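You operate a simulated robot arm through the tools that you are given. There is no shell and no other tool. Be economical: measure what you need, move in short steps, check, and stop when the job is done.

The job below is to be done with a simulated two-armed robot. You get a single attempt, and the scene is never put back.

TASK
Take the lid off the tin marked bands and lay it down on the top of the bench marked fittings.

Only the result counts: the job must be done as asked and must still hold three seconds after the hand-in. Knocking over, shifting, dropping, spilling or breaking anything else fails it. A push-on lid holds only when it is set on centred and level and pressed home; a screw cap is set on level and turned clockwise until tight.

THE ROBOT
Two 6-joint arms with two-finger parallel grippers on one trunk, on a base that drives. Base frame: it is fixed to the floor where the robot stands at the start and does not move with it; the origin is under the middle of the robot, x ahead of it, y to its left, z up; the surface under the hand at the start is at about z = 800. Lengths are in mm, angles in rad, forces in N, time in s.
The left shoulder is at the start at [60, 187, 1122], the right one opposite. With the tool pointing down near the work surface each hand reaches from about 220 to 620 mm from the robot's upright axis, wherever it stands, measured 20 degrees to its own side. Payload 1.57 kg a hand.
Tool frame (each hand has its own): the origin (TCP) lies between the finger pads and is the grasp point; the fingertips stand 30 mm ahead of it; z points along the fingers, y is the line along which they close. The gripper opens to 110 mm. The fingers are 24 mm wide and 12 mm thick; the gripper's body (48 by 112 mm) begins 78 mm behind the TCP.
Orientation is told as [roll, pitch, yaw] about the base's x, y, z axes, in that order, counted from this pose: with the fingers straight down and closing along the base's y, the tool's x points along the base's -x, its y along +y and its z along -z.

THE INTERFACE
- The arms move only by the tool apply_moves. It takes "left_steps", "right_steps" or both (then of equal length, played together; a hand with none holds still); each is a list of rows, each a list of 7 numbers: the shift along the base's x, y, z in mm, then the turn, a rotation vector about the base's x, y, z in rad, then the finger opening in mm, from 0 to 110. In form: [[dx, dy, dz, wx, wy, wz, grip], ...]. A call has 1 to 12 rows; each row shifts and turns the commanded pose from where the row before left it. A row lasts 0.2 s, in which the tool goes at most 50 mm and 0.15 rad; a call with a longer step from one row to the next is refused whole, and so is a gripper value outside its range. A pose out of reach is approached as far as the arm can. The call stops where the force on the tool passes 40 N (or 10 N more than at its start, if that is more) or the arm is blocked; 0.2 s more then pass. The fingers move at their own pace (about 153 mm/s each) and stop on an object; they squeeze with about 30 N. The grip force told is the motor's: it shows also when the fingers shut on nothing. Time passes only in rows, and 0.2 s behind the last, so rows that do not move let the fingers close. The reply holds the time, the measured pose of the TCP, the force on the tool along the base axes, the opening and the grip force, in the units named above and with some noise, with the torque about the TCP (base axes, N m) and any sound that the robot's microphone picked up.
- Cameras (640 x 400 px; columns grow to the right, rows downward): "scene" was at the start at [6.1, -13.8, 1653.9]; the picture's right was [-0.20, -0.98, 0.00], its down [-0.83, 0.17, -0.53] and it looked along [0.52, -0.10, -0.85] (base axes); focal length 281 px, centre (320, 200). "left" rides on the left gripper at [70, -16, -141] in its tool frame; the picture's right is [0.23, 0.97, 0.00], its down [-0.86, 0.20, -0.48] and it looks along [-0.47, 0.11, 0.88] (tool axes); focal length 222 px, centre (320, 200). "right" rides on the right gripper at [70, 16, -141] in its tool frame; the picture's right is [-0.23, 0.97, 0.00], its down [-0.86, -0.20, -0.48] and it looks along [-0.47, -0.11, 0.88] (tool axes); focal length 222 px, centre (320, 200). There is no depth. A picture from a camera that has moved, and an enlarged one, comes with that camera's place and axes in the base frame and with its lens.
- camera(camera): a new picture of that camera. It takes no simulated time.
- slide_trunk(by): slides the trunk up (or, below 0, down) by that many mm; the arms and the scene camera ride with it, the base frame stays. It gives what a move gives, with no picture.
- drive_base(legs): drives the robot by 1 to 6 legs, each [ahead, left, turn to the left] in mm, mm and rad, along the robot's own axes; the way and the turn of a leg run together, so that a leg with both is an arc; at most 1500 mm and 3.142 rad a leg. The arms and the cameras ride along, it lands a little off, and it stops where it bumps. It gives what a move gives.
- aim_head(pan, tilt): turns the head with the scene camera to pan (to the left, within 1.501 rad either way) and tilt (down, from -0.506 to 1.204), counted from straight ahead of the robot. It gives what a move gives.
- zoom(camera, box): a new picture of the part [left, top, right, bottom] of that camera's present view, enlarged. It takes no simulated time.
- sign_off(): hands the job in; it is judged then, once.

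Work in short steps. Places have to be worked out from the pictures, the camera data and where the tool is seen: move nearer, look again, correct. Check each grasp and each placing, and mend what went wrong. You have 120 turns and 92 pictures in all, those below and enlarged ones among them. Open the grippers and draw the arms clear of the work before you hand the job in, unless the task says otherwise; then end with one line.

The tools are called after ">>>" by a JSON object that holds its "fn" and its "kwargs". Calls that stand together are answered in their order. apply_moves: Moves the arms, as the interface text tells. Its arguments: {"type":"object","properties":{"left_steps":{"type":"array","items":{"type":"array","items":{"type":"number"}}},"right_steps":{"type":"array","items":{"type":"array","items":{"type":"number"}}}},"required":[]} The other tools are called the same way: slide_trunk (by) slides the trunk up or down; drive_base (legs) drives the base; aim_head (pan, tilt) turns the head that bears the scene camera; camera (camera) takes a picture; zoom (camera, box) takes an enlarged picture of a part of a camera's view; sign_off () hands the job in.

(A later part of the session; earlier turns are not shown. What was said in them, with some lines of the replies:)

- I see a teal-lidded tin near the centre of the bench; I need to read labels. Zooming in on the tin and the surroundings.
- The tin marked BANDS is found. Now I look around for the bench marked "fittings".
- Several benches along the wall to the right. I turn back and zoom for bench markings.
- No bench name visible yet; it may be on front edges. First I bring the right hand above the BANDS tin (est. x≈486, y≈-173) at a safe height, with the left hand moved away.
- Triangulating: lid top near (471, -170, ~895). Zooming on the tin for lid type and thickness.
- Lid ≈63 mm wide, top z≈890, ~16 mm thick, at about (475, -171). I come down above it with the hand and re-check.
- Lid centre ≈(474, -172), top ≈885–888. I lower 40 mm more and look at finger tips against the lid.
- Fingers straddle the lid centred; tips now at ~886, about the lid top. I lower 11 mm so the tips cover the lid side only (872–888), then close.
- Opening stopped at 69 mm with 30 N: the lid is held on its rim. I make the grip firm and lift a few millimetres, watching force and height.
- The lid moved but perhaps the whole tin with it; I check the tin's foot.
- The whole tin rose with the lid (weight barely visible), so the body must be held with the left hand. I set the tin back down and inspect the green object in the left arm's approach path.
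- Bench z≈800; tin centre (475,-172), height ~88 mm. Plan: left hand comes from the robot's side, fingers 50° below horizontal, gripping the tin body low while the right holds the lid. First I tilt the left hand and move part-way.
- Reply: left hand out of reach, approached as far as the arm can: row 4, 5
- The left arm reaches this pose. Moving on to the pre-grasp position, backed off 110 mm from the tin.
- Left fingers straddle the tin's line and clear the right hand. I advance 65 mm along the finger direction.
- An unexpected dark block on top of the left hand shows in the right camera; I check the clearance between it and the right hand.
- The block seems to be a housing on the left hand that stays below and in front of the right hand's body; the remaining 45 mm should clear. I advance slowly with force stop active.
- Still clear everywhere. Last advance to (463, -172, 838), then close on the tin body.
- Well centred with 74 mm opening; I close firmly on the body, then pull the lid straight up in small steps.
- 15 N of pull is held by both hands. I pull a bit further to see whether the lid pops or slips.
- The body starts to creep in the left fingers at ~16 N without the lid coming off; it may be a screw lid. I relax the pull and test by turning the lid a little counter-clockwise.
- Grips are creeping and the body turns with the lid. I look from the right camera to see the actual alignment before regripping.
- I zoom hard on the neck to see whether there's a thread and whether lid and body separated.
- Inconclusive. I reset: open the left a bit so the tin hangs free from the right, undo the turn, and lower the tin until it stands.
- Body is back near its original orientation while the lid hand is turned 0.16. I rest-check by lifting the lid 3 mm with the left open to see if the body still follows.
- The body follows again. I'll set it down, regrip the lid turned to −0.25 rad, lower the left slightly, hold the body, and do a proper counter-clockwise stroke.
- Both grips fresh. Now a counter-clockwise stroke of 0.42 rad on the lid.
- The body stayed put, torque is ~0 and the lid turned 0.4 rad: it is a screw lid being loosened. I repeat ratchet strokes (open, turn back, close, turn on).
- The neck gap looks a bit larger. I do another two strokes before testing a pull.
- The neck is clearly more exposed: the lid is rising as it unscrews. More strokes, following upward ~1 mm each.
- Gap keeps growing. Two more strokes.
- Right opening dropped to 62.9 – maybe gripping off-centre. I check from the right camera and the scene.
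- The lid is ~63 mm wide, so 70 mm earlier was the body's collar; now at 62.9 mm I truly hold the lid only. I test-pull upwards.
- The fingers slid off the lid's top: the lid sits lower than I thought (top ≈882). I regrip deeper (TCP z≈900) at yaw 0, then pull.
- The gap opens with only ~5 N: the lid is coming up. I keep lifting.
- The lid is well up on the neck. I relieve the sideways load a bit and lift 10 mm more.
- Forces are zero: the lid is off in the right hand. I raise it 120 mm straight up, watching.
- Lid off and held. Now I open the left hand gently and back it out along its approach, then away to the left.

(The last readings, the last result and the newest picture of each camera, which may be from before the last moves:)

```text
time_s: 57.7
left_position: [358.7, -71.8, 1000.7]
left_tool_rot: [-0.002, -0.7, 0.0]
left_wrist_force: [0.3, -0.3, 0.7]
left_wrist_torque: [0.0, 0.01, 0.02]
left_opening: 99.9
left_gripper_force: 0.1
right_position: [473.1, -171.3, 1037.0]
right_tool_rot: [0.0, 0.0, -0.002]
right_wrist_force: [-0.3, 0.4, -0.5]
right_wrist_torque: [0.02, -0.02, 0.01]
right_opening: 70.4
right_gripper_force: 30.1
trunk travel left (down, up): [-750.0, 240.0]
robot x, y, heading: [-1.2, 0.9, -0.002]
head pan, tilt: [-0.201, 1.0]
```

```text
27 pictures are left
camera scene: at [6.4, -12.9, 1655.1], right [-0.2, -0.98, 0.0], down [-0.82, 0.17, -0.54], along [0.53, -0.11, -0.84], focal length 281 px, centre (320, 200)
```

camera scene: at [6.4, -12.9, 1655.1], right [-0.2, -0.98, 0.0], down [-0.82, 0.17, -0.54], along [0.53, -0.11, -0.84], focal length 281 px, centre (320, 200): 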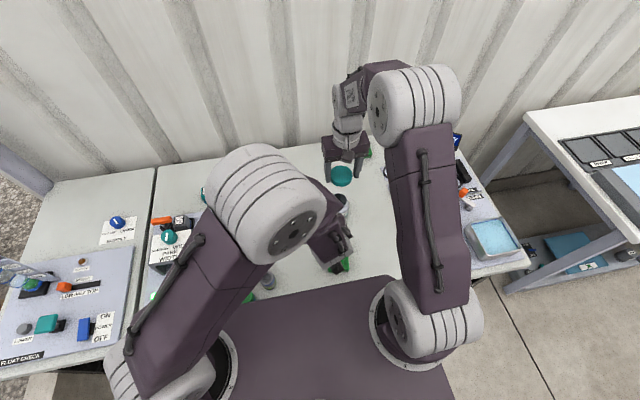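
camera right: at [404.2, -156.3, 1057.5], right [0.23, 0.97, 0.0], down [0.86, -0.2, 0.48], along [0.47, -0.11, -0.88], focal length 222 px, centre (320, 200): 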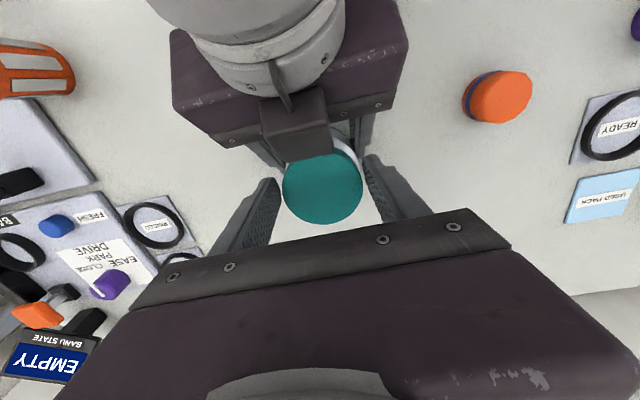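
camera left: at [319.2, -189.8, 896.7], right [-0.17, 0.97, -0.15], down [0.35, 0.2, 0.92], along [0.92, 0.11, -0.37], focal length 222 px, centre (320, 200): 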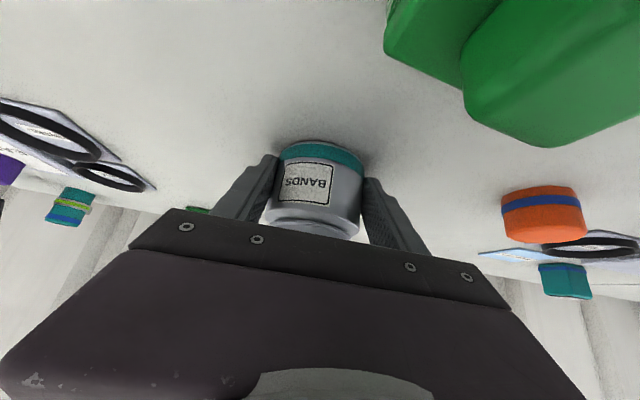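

The tin stands. I return the left hand to its parked pose and draw the right hand with the lid in and up for driving.

>>> {"fn": "apply_moves", "kwargs": {"left_steps": [[0, 30, 15, 0, 0, 0, 100], [0, 35, 15, 0, 0, 0, 100], [0, 35, 15, 0, 0, 0, 100], [0, 30, 10, 0, 0.14, 0, 100], [0, 30, 10, 0, 0.14, 0, 100], [0, 30, 10, 0, 0.14, 0, 100], [-5, 20, 0, 0, 0.14, 0, 100], [-5, 20, 0, 0, 0.138, 0, 100], [0, 0, 0, 0, 0, 0, 100]], "right_steps": [[0, 0, 30, 0, 0, 0, 50], [0, 0, 30, 0, 0, 0, 50], [-20, -10, 20, 0, 0, 0, 50], [-30, -20, 10, 0, 0, 0, 50], [-30, -20, 0, 0, 0, 0, 50], [-30, -20, 0, 0, 0, 0, 50], [-30, -20, 0, 0, 0, 0, 50], [-30, -20, 0, 0, 0, 0, 50], [0, 0, 0, 0, 0, 0, 50]]}}

>>> {"fn": "camera", "kwargs": {"camera": "scene"}}

```text
time_s: 59.7
left_position: [353.6, 144.5, 1069.8]
left_tool_rot: [0.032, -0.066, 0.002]
left_wrist_force: [-0.5, -0.3, 0.1]
left_wrist_torque: [0.02, 0.02, -0.03]
left_opening: 100.1
left_gripper_force: 0.0
left hand out of reach, approached as far as the arm can: row 3, 5, 6
right_position: [304.7, -283.1, 1126.7]
right_tool_rot: [-0.001, 0.001, -0.003]
right_wrist_force: [-0.8, 0.7, 0.4]
right_wrist_torque: [-0.03, -0.01, 0.02]
right_opening: 70.4
right_gripper_force: 30.0
trunk travel left (down, up): [-750.0, 240.0]
robot x, y, heading: [0.1, -0.1, -0.001]
head pan, tilt: [-0.201, 1.0]
```

```text
26 pictures are left
camera scene: at [7.4, -14.5, 1655.1], right [-0.2, -0.98, 0.0], down [-0.82, 0.17, -0.54], along [0.53, -0.11, -0.84], focal length 281 px, centre (320, 200)
```

scene: 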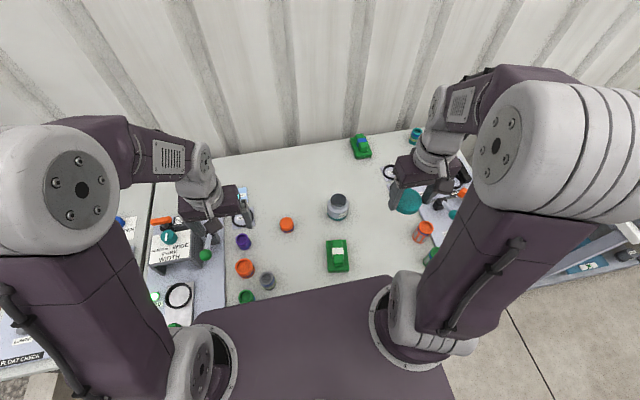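

The tin stands open at its place, lid in the right hand. I back away 700 mm and look to the right along bench fronts for "fittings".

>>> {"fn": "drive_base", "kwargs": {"legs": [[-700, 0, 0]]}}

>>> {"fn": "aim_head", "kwargs": {"pan": -0.9, "tilt": 0.4}}

>>> {"fn": "camera", "kwargs": {"camera": "scene"}}

```text
time_s: 63.5
left_position: [-339.5, 143.9, 1070.4]
left_tool_rot: [0.032, -0.068, 0.008]
left_wrist_force: [-0.5, 0.3, 0.7]
left_wrist_torque: [-0.01, 0.0, 0.01]
left_opening: 100.3
left_gripper_force: 0.0
right_position: [-384.5, -283.0, 1126.7]
right_tool_rot: [-0.001, 0.0, 0.001]
right_wrist_force: [0.3, -0.4, 0.7]
right_wrist_torque: [-0.05, 0.03, 0.0]
right_opening: 70.2
right_gripper_force: 30.0
trunk travel left (down, up): [-750.0, 240.0]
robot x, y, heading: [-691.2, -1.4, 0.005]
head pan, tilt: [-0.201, 1.0]
```

```text
time_s: 64.6
left_position: [-339.0, 145.0, 1070.7]
left_tool_rot: [0.032, -0.069, 0.007]
left_wrist_force: [0.2, 0.1, -0.2]
left_wrist_torque: [-0.01, -0.02, 0.0]
left_opening: 100.2
left_gripper_force: 0.1
right_position: [-384.2, -283.2, 1127.4]
right_tool_rot: [0.0, 0.0, 0.003]
right_wrist_force: [-0.2, -0.2, 0.0]
right_wrist_torque: [0.0, 0.02, -0.02]
right_opening: 70.1
right_gripper_force: 29.9
trunk travel left (down, up): [-750.0, 240.0]
robot x, y, heading: [-691.3, -0.3, 0.001]
head pan, tilt: [-0.901, 0.4]
```

```text
25 pictures are left
camera scene: at [-694.2, -73.9, 1705.3], right [-0.78, -0.62, 0.0], down [-0.24, 0.3, -0.92], along [0.57, -0.72, -0.39], focal length 281 px, centre (320, 200)
```

scene: 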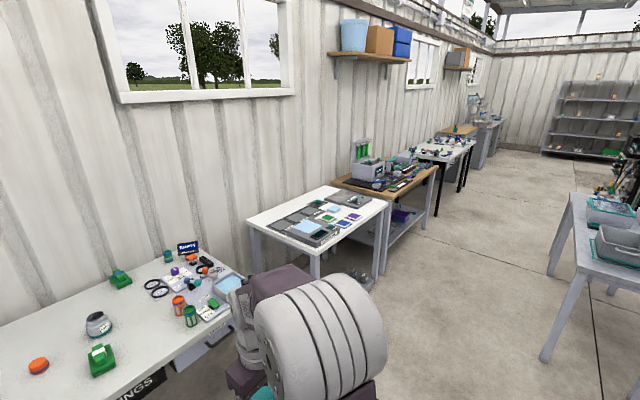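

My own bench has a sign ending in "INGS" on its front. I look straight at it.

>>> {"fn": "aim_head", "kwargs": {"pan": -0.1, "tilt": 0.75}}

>>> {"fn": "camera", "kwargs": {"camera": "scene"}}

```text
time_s: 65.7
left_position: [-338.6, 145.6, 1070.3]
left_tool_rot: [0.032, -0.067, 0.005]
left_wrist_force: [-0.5, -0.5, 0.0]
left_wrist_torque: [-0.02, -0.02, 0.01]
left_opening: 99.9
left_gripper_force: 0.1
right_position: [-384.5, -283.4, 1126.2]
right_tool_rot: [0.001, -0.001, 0.001]
right_wrist_force: [0.7, 0.6, -0.7]
right_wrist_torque: [0.02, 0.01, 0.01]
right_opening: 69.8
right_gripper_force: 30.0
trunk travel left (down, up): [-750.0, 240.0]
robot x, y, heading: [-692.9, 3.5, 0.003]
head pan, tilt: [-0.099, 0.75]
```

```text
24 pictures are left
camera scene: at [-669.8, -9.7, 1674.3], right [-0.1, -1.0, 0.0], down [-0.68, 0.07, -0.73], along [0.73, -0.07, -0.68], focal length 281 px, centre (320, 200)
```

scene: 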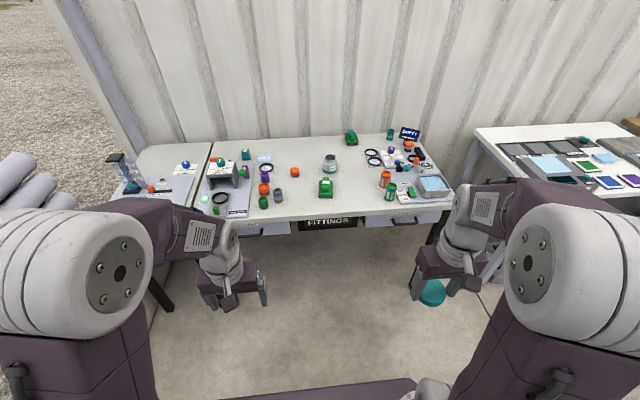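

The bench with the tin is itself marked FITTINGS. So I drive back and lay the lid on a free spot right of the tin, about (410, -290).

>>> {"fn": "drive_base", "kwargs": {"legs": [[690, 0, 0]]}}

>>> {"fn": "aim_head", "kwargs": {"pan": -0.35, "tilt": 1.0}}

>>> {"fn": "camera", "kwargs": {"camera": "scene"}}

>>> {"fn": "camera", "kwargs": {"camera": "right"}}

```text
time_s: 69.5
left_position: [345.1, 147.3, 1072.0]
left_tool_rot: [0.03, -0.071, 0.007]
left_wrist_force: [0.7, -0.6, 0.8]
left_wrist_torque: [0.01, 0.01, 0.02]
left_opening: 100.1
left_gripper_force: 0.1
right_position: [298.9, -282.7, 1127.1]
right_tool_rot: [-0.001, 0.001, 0.003]
right_wrist_force: [-0.3, 0.0, -0.2]
right_wrist_torque: [-0.01, 0.02, 0.0]
right_opening: 69.6
right_gripper_force: 30.4
trunk travel left (down, up): [-750.0, 240.0]
robot x, y, heading: [-7.3, -2.9, 0.002]
head pan, tilt: [-0.099, 0.75]
```

```text
time_s: 70.3
left_position: [346.2, 146.3, 1071.2]
left_tool_rot: [0.032, -0.068, 0.008]
left_wrist_force: [0.2, 0.3, 0.7]
left_wrist_torque: [-0.01, 0.03, 0.04]
left_opening: 99.8
left_gripper_force: 0.1
right_position: [299.7, -281.2, 1127.1]
right_tool_rot: [-0.001, 0.001, 0.001]
right_wrist_force: [0.7, -0.3, 0.7]
right_wrist_torque: [0.03, 0.0, -0.01]
right_opening: 69.6
right_gripper_force: 29.7
trunk travel left (down, up): [-750.0, 240.0]
robot x, y, heading: [-6.7, -3.2, 0.002]
head pan, tilt: [-0.351, 1.0]
```

```text
23 pictures are left
camera scene: at [-1.9, -23.1, 1655.2], right [-0.34, -0.94, 0.0], down [-0.79, 0.29, -0.54], along [0.51, -0.18, -0.84], focal length 281 px, centre (320, 200)
```

scene: 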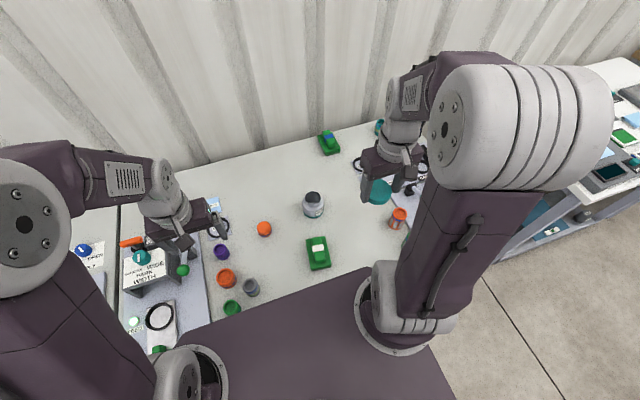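

```text
22 pictures are left
camera right: at [230.4, -264.9, 1268.6], right [0.23, 0.97, 0.0], down [0.86, -0.2, 0.48], along [0.47, -0.11, -0.88], focal length 222 px, centre (320, 200)
```

right: 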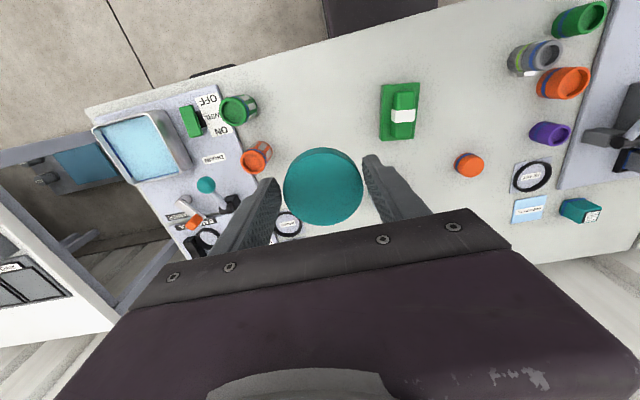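

The area around (395, -285) is clear. I go over it and descend to about 100 mm above, then check.

>>> {"fn": "apply_moves", "kwargs": {"right_steps": [[30, 0, -10, 0, 0, 0, 50], [35, -2, -20, 0, 0, 0, 50], [30, -2, -30, 0, 0, 0, 50], [0, 0, -45, 0, 0, 0, 50], [0, 0, -45, 0, 0, 0, 50], [0, 0, -40, 0, 0, 0, 50], [0, 0, 0, 0, 0, 0, 50]]}}

>>> {"fn": "camera", "kwargs": {"camera": "right"}}

>>> {"fn": "zoom", "kwargs": {"camera": "scene", "box": [272, 150, 432, 250]}}

```text
time_s: 71.9
left_position: [345.2, 147.0, 1070.4]
left_tool_rot: [0.033, -0.069, 0.006]
left_wrist_force: [1.2, -0.1, 0.0]
left_wrist_torque: [0.01, 0.0, -0.01]
left_opening: 100.1
left_gripper_force: 0.0
right_position: [396.3, -288.1, 936.4]
right_tool_rot: [-0.001, 0.001, 0.003]
right_wrist_force: [-0.4, -1.0, -0.3]
right_wrist_torque: [0.01, -0.01, 0.0]
right_opening: 69.2
right_gripper_force: 30.1
trunk travel left (down, up): [-750.0, 240.0]
robot x, y, heading: [-7.0, 1.5, 0.006]
head pan, tilt: [-0.351, 1.0]
```

```text
21 pictures are left
camera right: at [326.0, -270.8, 1077.9], right [0.23, 0.97, 0.0], down [0.85, -0.2, 0.48], along [0.47, -0.11, -0.88], focal length 222 px, centre (320, 200)
```

right: 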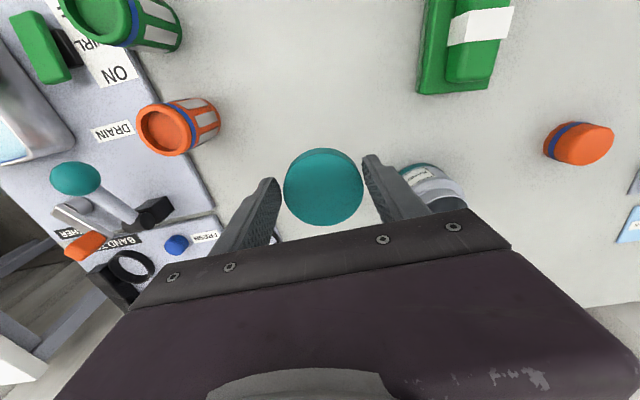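

```text
4.00 times, centred on (352, 200) of scene
camera zoom: at [-3.2, -22.8, 1655.1], right [-0.34, -0.94, 0.0], down [-0.79, 0.29, -0.54], along [0.51, -0.18, -0.84], focal length 1123 px, centre (192, 200)
```

zoom: 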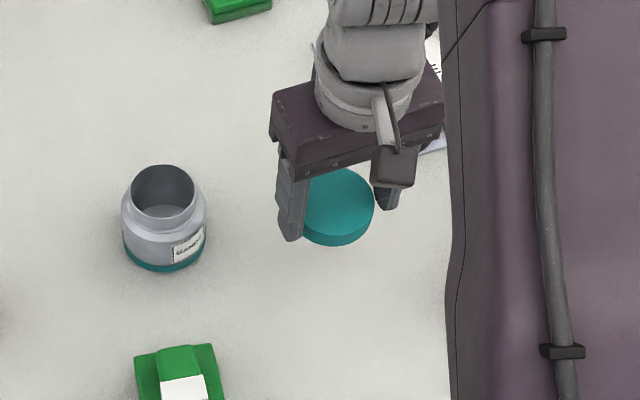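

Clear on all sides. I descend to just above the bench, then by small steps until contact.

>>> {"fn": "apply_moves", "kwargs": {"right_steps": [[0, 0, -35, 0, 0, 0, 50], [0, 0, -35, 0, 0, 0, 50], [0, 0, -15, 0, 0, 0, 50], [0, 0, -8, 0, 0, 0, 50], [0, 0, 0, 0, 0, 0, 50]]}}

>>> {"fn": "apply_moves", "kwargs": {"right_steps": [[0, 0, -2, 0, 0, 0, 50], [0, 0, -2, 0, 0, 0, 50], [0, 0, -1.5, 0, 0, 0, 50], [0, 0, 0, 0, 0, 0, 50]]}}

>>> {"fn": "zoom", "kwargs": {"camera": "scene", "box": [312, 170, 408, 230]}}

```text
time_s: 73.1
left_position: [346.1, 146.9, 1070.8]
left_tool_rot: [0.03, -0.067, 0.006]
left_wrist_force: [0.2, 0.1, -0.4]
left_wrist_torque: [-0.02, 0.0, -0.01]
left_opening: 100.1
left_gripper_force: 0.1
right_position: [394.7, -285.4, 843.0]
right_tool_rot: [-0.001, -0.002, 0.001]
right_wrist_force: [-0.4, -0.4, -0.8]
right_wrist_torque: [0.05, 0.01, 0.01]
right_opening: 69.3
right_gripper_force: 30.0
trunk travel left (down, up): [-750.0, 240.0]
robot x, y, heading: [-4.3, -0.2, -0.001]
head pan, tilt: [-0.351, 1.0]
```

```text
time_s: 74.1
left_position: [346.7, 146.7, 1070.9]
left_tool_rot: [0.032, -0.068, 0.007]
left_wrist_force: [-0.1, 0.0, -0.6]
left_wrist_torque: [0.02, 0.0, 0.03]
left_opening: 99.9
left_gripper_force: 0.1
right_position: [394.8, -286.0, 837.5]
right_tool_rot: [-0.001, 0.0, 0.002]
right_wrist_force: [0.4, 0.7, 1.3]
right_wrist_torque: [-0.01, 0.01, -0.03]
right_opening: 69.0
right_gripper_force: 30.0
trunk travel left (down, up): [-750.0, 240.0]
robot x, y, heading: [-10.6, 2.9, 0.006]
head pan, tilt: [-0.351, 1.0]
```

```text
6.67 times, centred on (360, 200) of scene
camera zoom: at [-2.3, -23.2, 1655.1], right [-0.34, -0.94, 0.0], down [-0.79, 0.29, -0.54], along [0.51, -0.18, -0.84], focal length 1872 px, centre (53, 200)
```

zoom: 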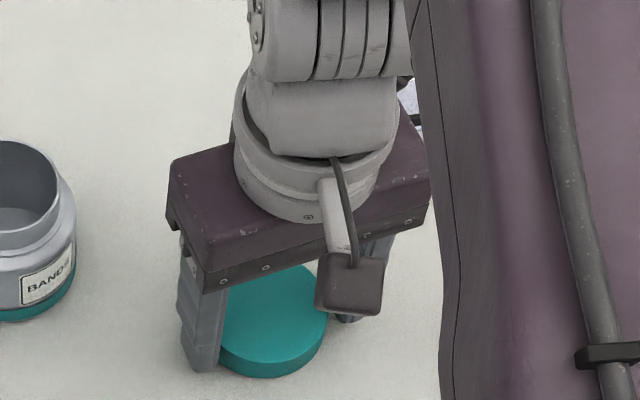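

Nearly at the bench, not yet clearly touching; I go on in 1 mm steps until force shows.

>>> {"fn": "apply_moves", "kwargs": {"right_steps": [[0, 0, -1, 0, 0, 0, 50], [0, 0, -1, 0, 0, 0, 50], [0, 0, 0, 0, 0, 0, 50]]}}

>>> {"fn": "apply_moves", "kwargs": {"right_steps": [[0, 0, -1, 0, 0, 0, 50], [0, 0, -1, 0, 0, 0, 50], [0, 0, 0, 0, 0, 0, 50]]}}

```text
time_s: 74.9
left_position: [345.3, 146.6, 1071.3]
left_tool_rot: [0.033, -0.068, 0.009]
left_wrist_force: [0.4, -0.3, 0.1]
left_wrist_torque: [0.02, 0.0, -0.01]
left_opening: 99.8
left_gripper_force: 0.0
right_position: [394.0, -286.0, 837.6]
right_tool_rot: [0.0, 0.001, 0.002]
right_wrist_force: [-1.1, 0.1, 0.1]
right_wrist_torque: [-0.01, 0.0, 0.01]
right_opening: 69.2
right_gripper_force: 30.3
trunk travel left (down, up): [-750.0, 240.0]
robot x, y, heading: [-6.5, 0.7, 0.004]
head pan, tilt: [-0.351, 1.0]
```

```text
time_s: 75.7
left_position: [344.9, 147.7, 1070.0]
left_tool_rot: [0.033, -0.067, 0.008]
left_wrist_force: [-0.2, 0.1, 0.6]
left_wrist_torque: [0.01, 0.01, 0.01]
left_opening: 99.9
left_gripper_force: 0.1
right_position: [394.8, -285.5, 833.1]
right_tool_rot: [0.001, -0.002, 0.002]
right_wrist_force: [0.2, 0.2, 6.1]
right_wrist_torque: [-0.04, 0.14, 0.03]
right_opening: 68.8
right_gripper_force: 29.8
trunk travel left (down, up): [-750.0, 240.0]
robot x, y, heading: [-5.7, 3.0, 0.006]
head pan, tilt: [-0.351, 1.0]
```

6 N of contact at z≈833: the lid is on the bench. I ease up a touch, open, and withdraw upwards.

>>> {"fn": "apply_moves", "kwargs": {"right_steps": [[0, 0, 0.7, 0, 0, 0, 66], [0, 0, 0, 0, 0, 0, 76], [0, 0, 0, 0, 0, 0, 90], [0, 0, 0, 0, 0, 0, 100], [0, 0, 20, 0, 0, 0, 100], [0, 0, 40, 0, 0, 0, 100], [0, 0, 45, 0, 0, 0, 100], [0, 0, 45, 0, 0, 0, 100], [-20, -10, 45, 0, 0, 0, 100], [-40, -10, 45, 0, 0, 0, 100], [-40, -10, 20, 0, 0, 0, 100], [0, 0, 0, 0, 0, 0, 100]]}}

>>> {"fn": "camera", "kwargs": {"camera": "scene"}}

>>> {"fn": "zoom", "kwargs": {"camera": "scene", "box": [272, 160, 432, 260]}}

```text
refused: row 9 steps farther than a row can; nothing moved
```

```text
18 pictures are left
camera scene: at [-3.1, -22.7, 1655.2], right [-0.34, -0.94, 0.0], down [-0.79, 0.29, -0.54], along [0.51, -0.18, -0.84], focal length 281 px, centre (320, 200)
```

scene: 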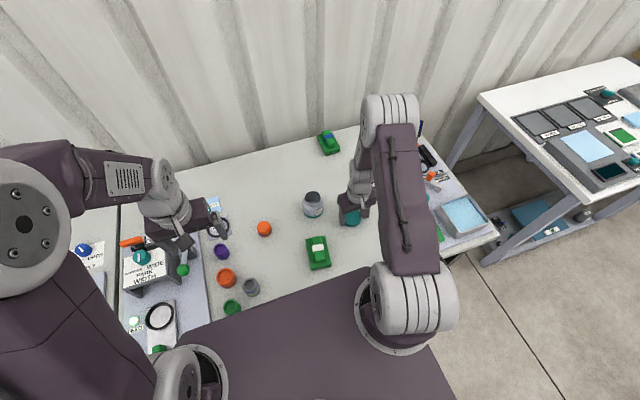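

```text
4.00 times, centred on (352, 210) of scene
camera zoom: at [-3.1, -22.7, 1655.2], right [-0.34, -0.94, 0.0], down [-0.79, 0.29, -0.54], along [0.51, -0.18, -0.84], focal length 1123 px, centre (192, 160)
```

zoom: 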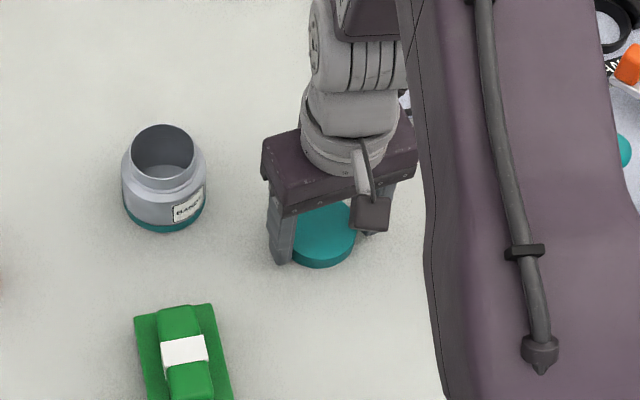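

The move was refused for one over-long row; I repeat it with shorter steps.

>>> {"fn": "apply_moves", "kwargs": {"right_steps": [[0, 0, 0.7, 0, 0, 0, 66], [0, 0, 0, 0, 0, 0, 76], [0, 0, 0, 0, 0, 0, 90], [0, 0, 0, 0, 0, 0, 100], [0, 0, 20, 0, 0, 0, 100], [0, 0, 40, 0, 0, 0, 100], [0, 0, 40, 0, 0, 0, 100], [0, 0, 40, 0, 0, 0, 100], [-20, -10, 40, 0, 0, 0, 100], [-25, -10, 40, 0, 0, 0, 100], [-40, -10, 20, 0, 0, 0, 100], [0, 0, 0, 0, 0, 0, 100]]}}

>>> {"fn": "camera", "kwargs": {"camera": "scene"}}

>>> {"fn": "zoom", "kwargs": {"camera": "scene", "box": [272, 160, 432, 260]}}

```text
time_s: 78.3
left_position: [346.7, 146.2, 1069.9]
left_tool_rot: [0.033, -0.068, 0.006]
left_wrist_force: [0.2, -0.1, 0.0]
left_wrist_torque: [0.02, 0.03, -0.01]
left_opening: 100.0
left_gripper_force: 0.0
right_position: [309.6, -317.6, 1073.4]
right_tool_rot: [-0.001, 0.001, 0.002]
right_wrist_force: [0.9, 0.0, -0.5]
right_wrist_torque: [-0.02, 0.01, -0.03]
right_opening: 99.6
right_gripper_force: 0.1
trunk travel left (down, up): [-750.0, 240.0]
robot x, y, heading: [-8.4, 0.1, 0.004]
head pan, tilt: [-0.351, 1.0]
```

```text
16 pictures are left
camera scene: at [-1.3, -23.4, 1655.1], right [-0.34, -0.94, 0.0], down [-0.79, 0.29, -0.54], along [0.51, -0.18, -0.84], focal length 281 px, centre (320, 200)
```

scene: 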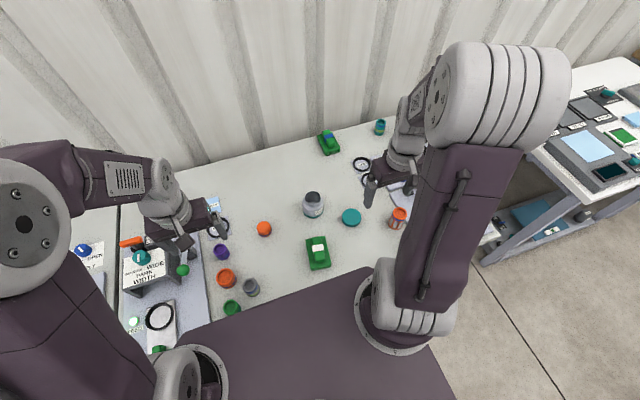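

```text
4.00 times, centred on (352, 210) of scene
camera zoom: at [-1.3, -23.4, 1655.1], right [-0.34, -0.94, 0.0], down [-0.79, 0.29, -0.54], along [0.51, -0.18, -0.84], focal length 1123 px, centre (192, 160)
```

zoom: 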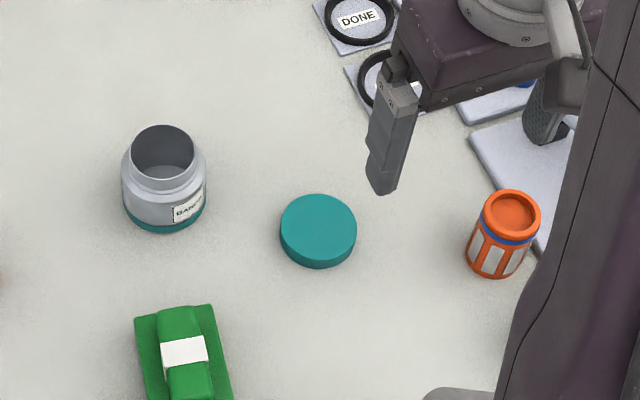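

The lid lies flat on the FITTINGS bench, the tin stands open in its place, nothing else moved, and both hands are open and clear. Handing in.

>>> {"fn": "sign_off", "kwargs": {}}

```text
The job is handed in.
```

The lid is off the bands tin and lies flat on the fittings bench, which turned out to be the same bench the tin stands on. The tin is open and upright at its place, though it was lifted a few millimetres and turned very slightly while I worked the lid off. As far as the last pictures show, nothing else was moved.
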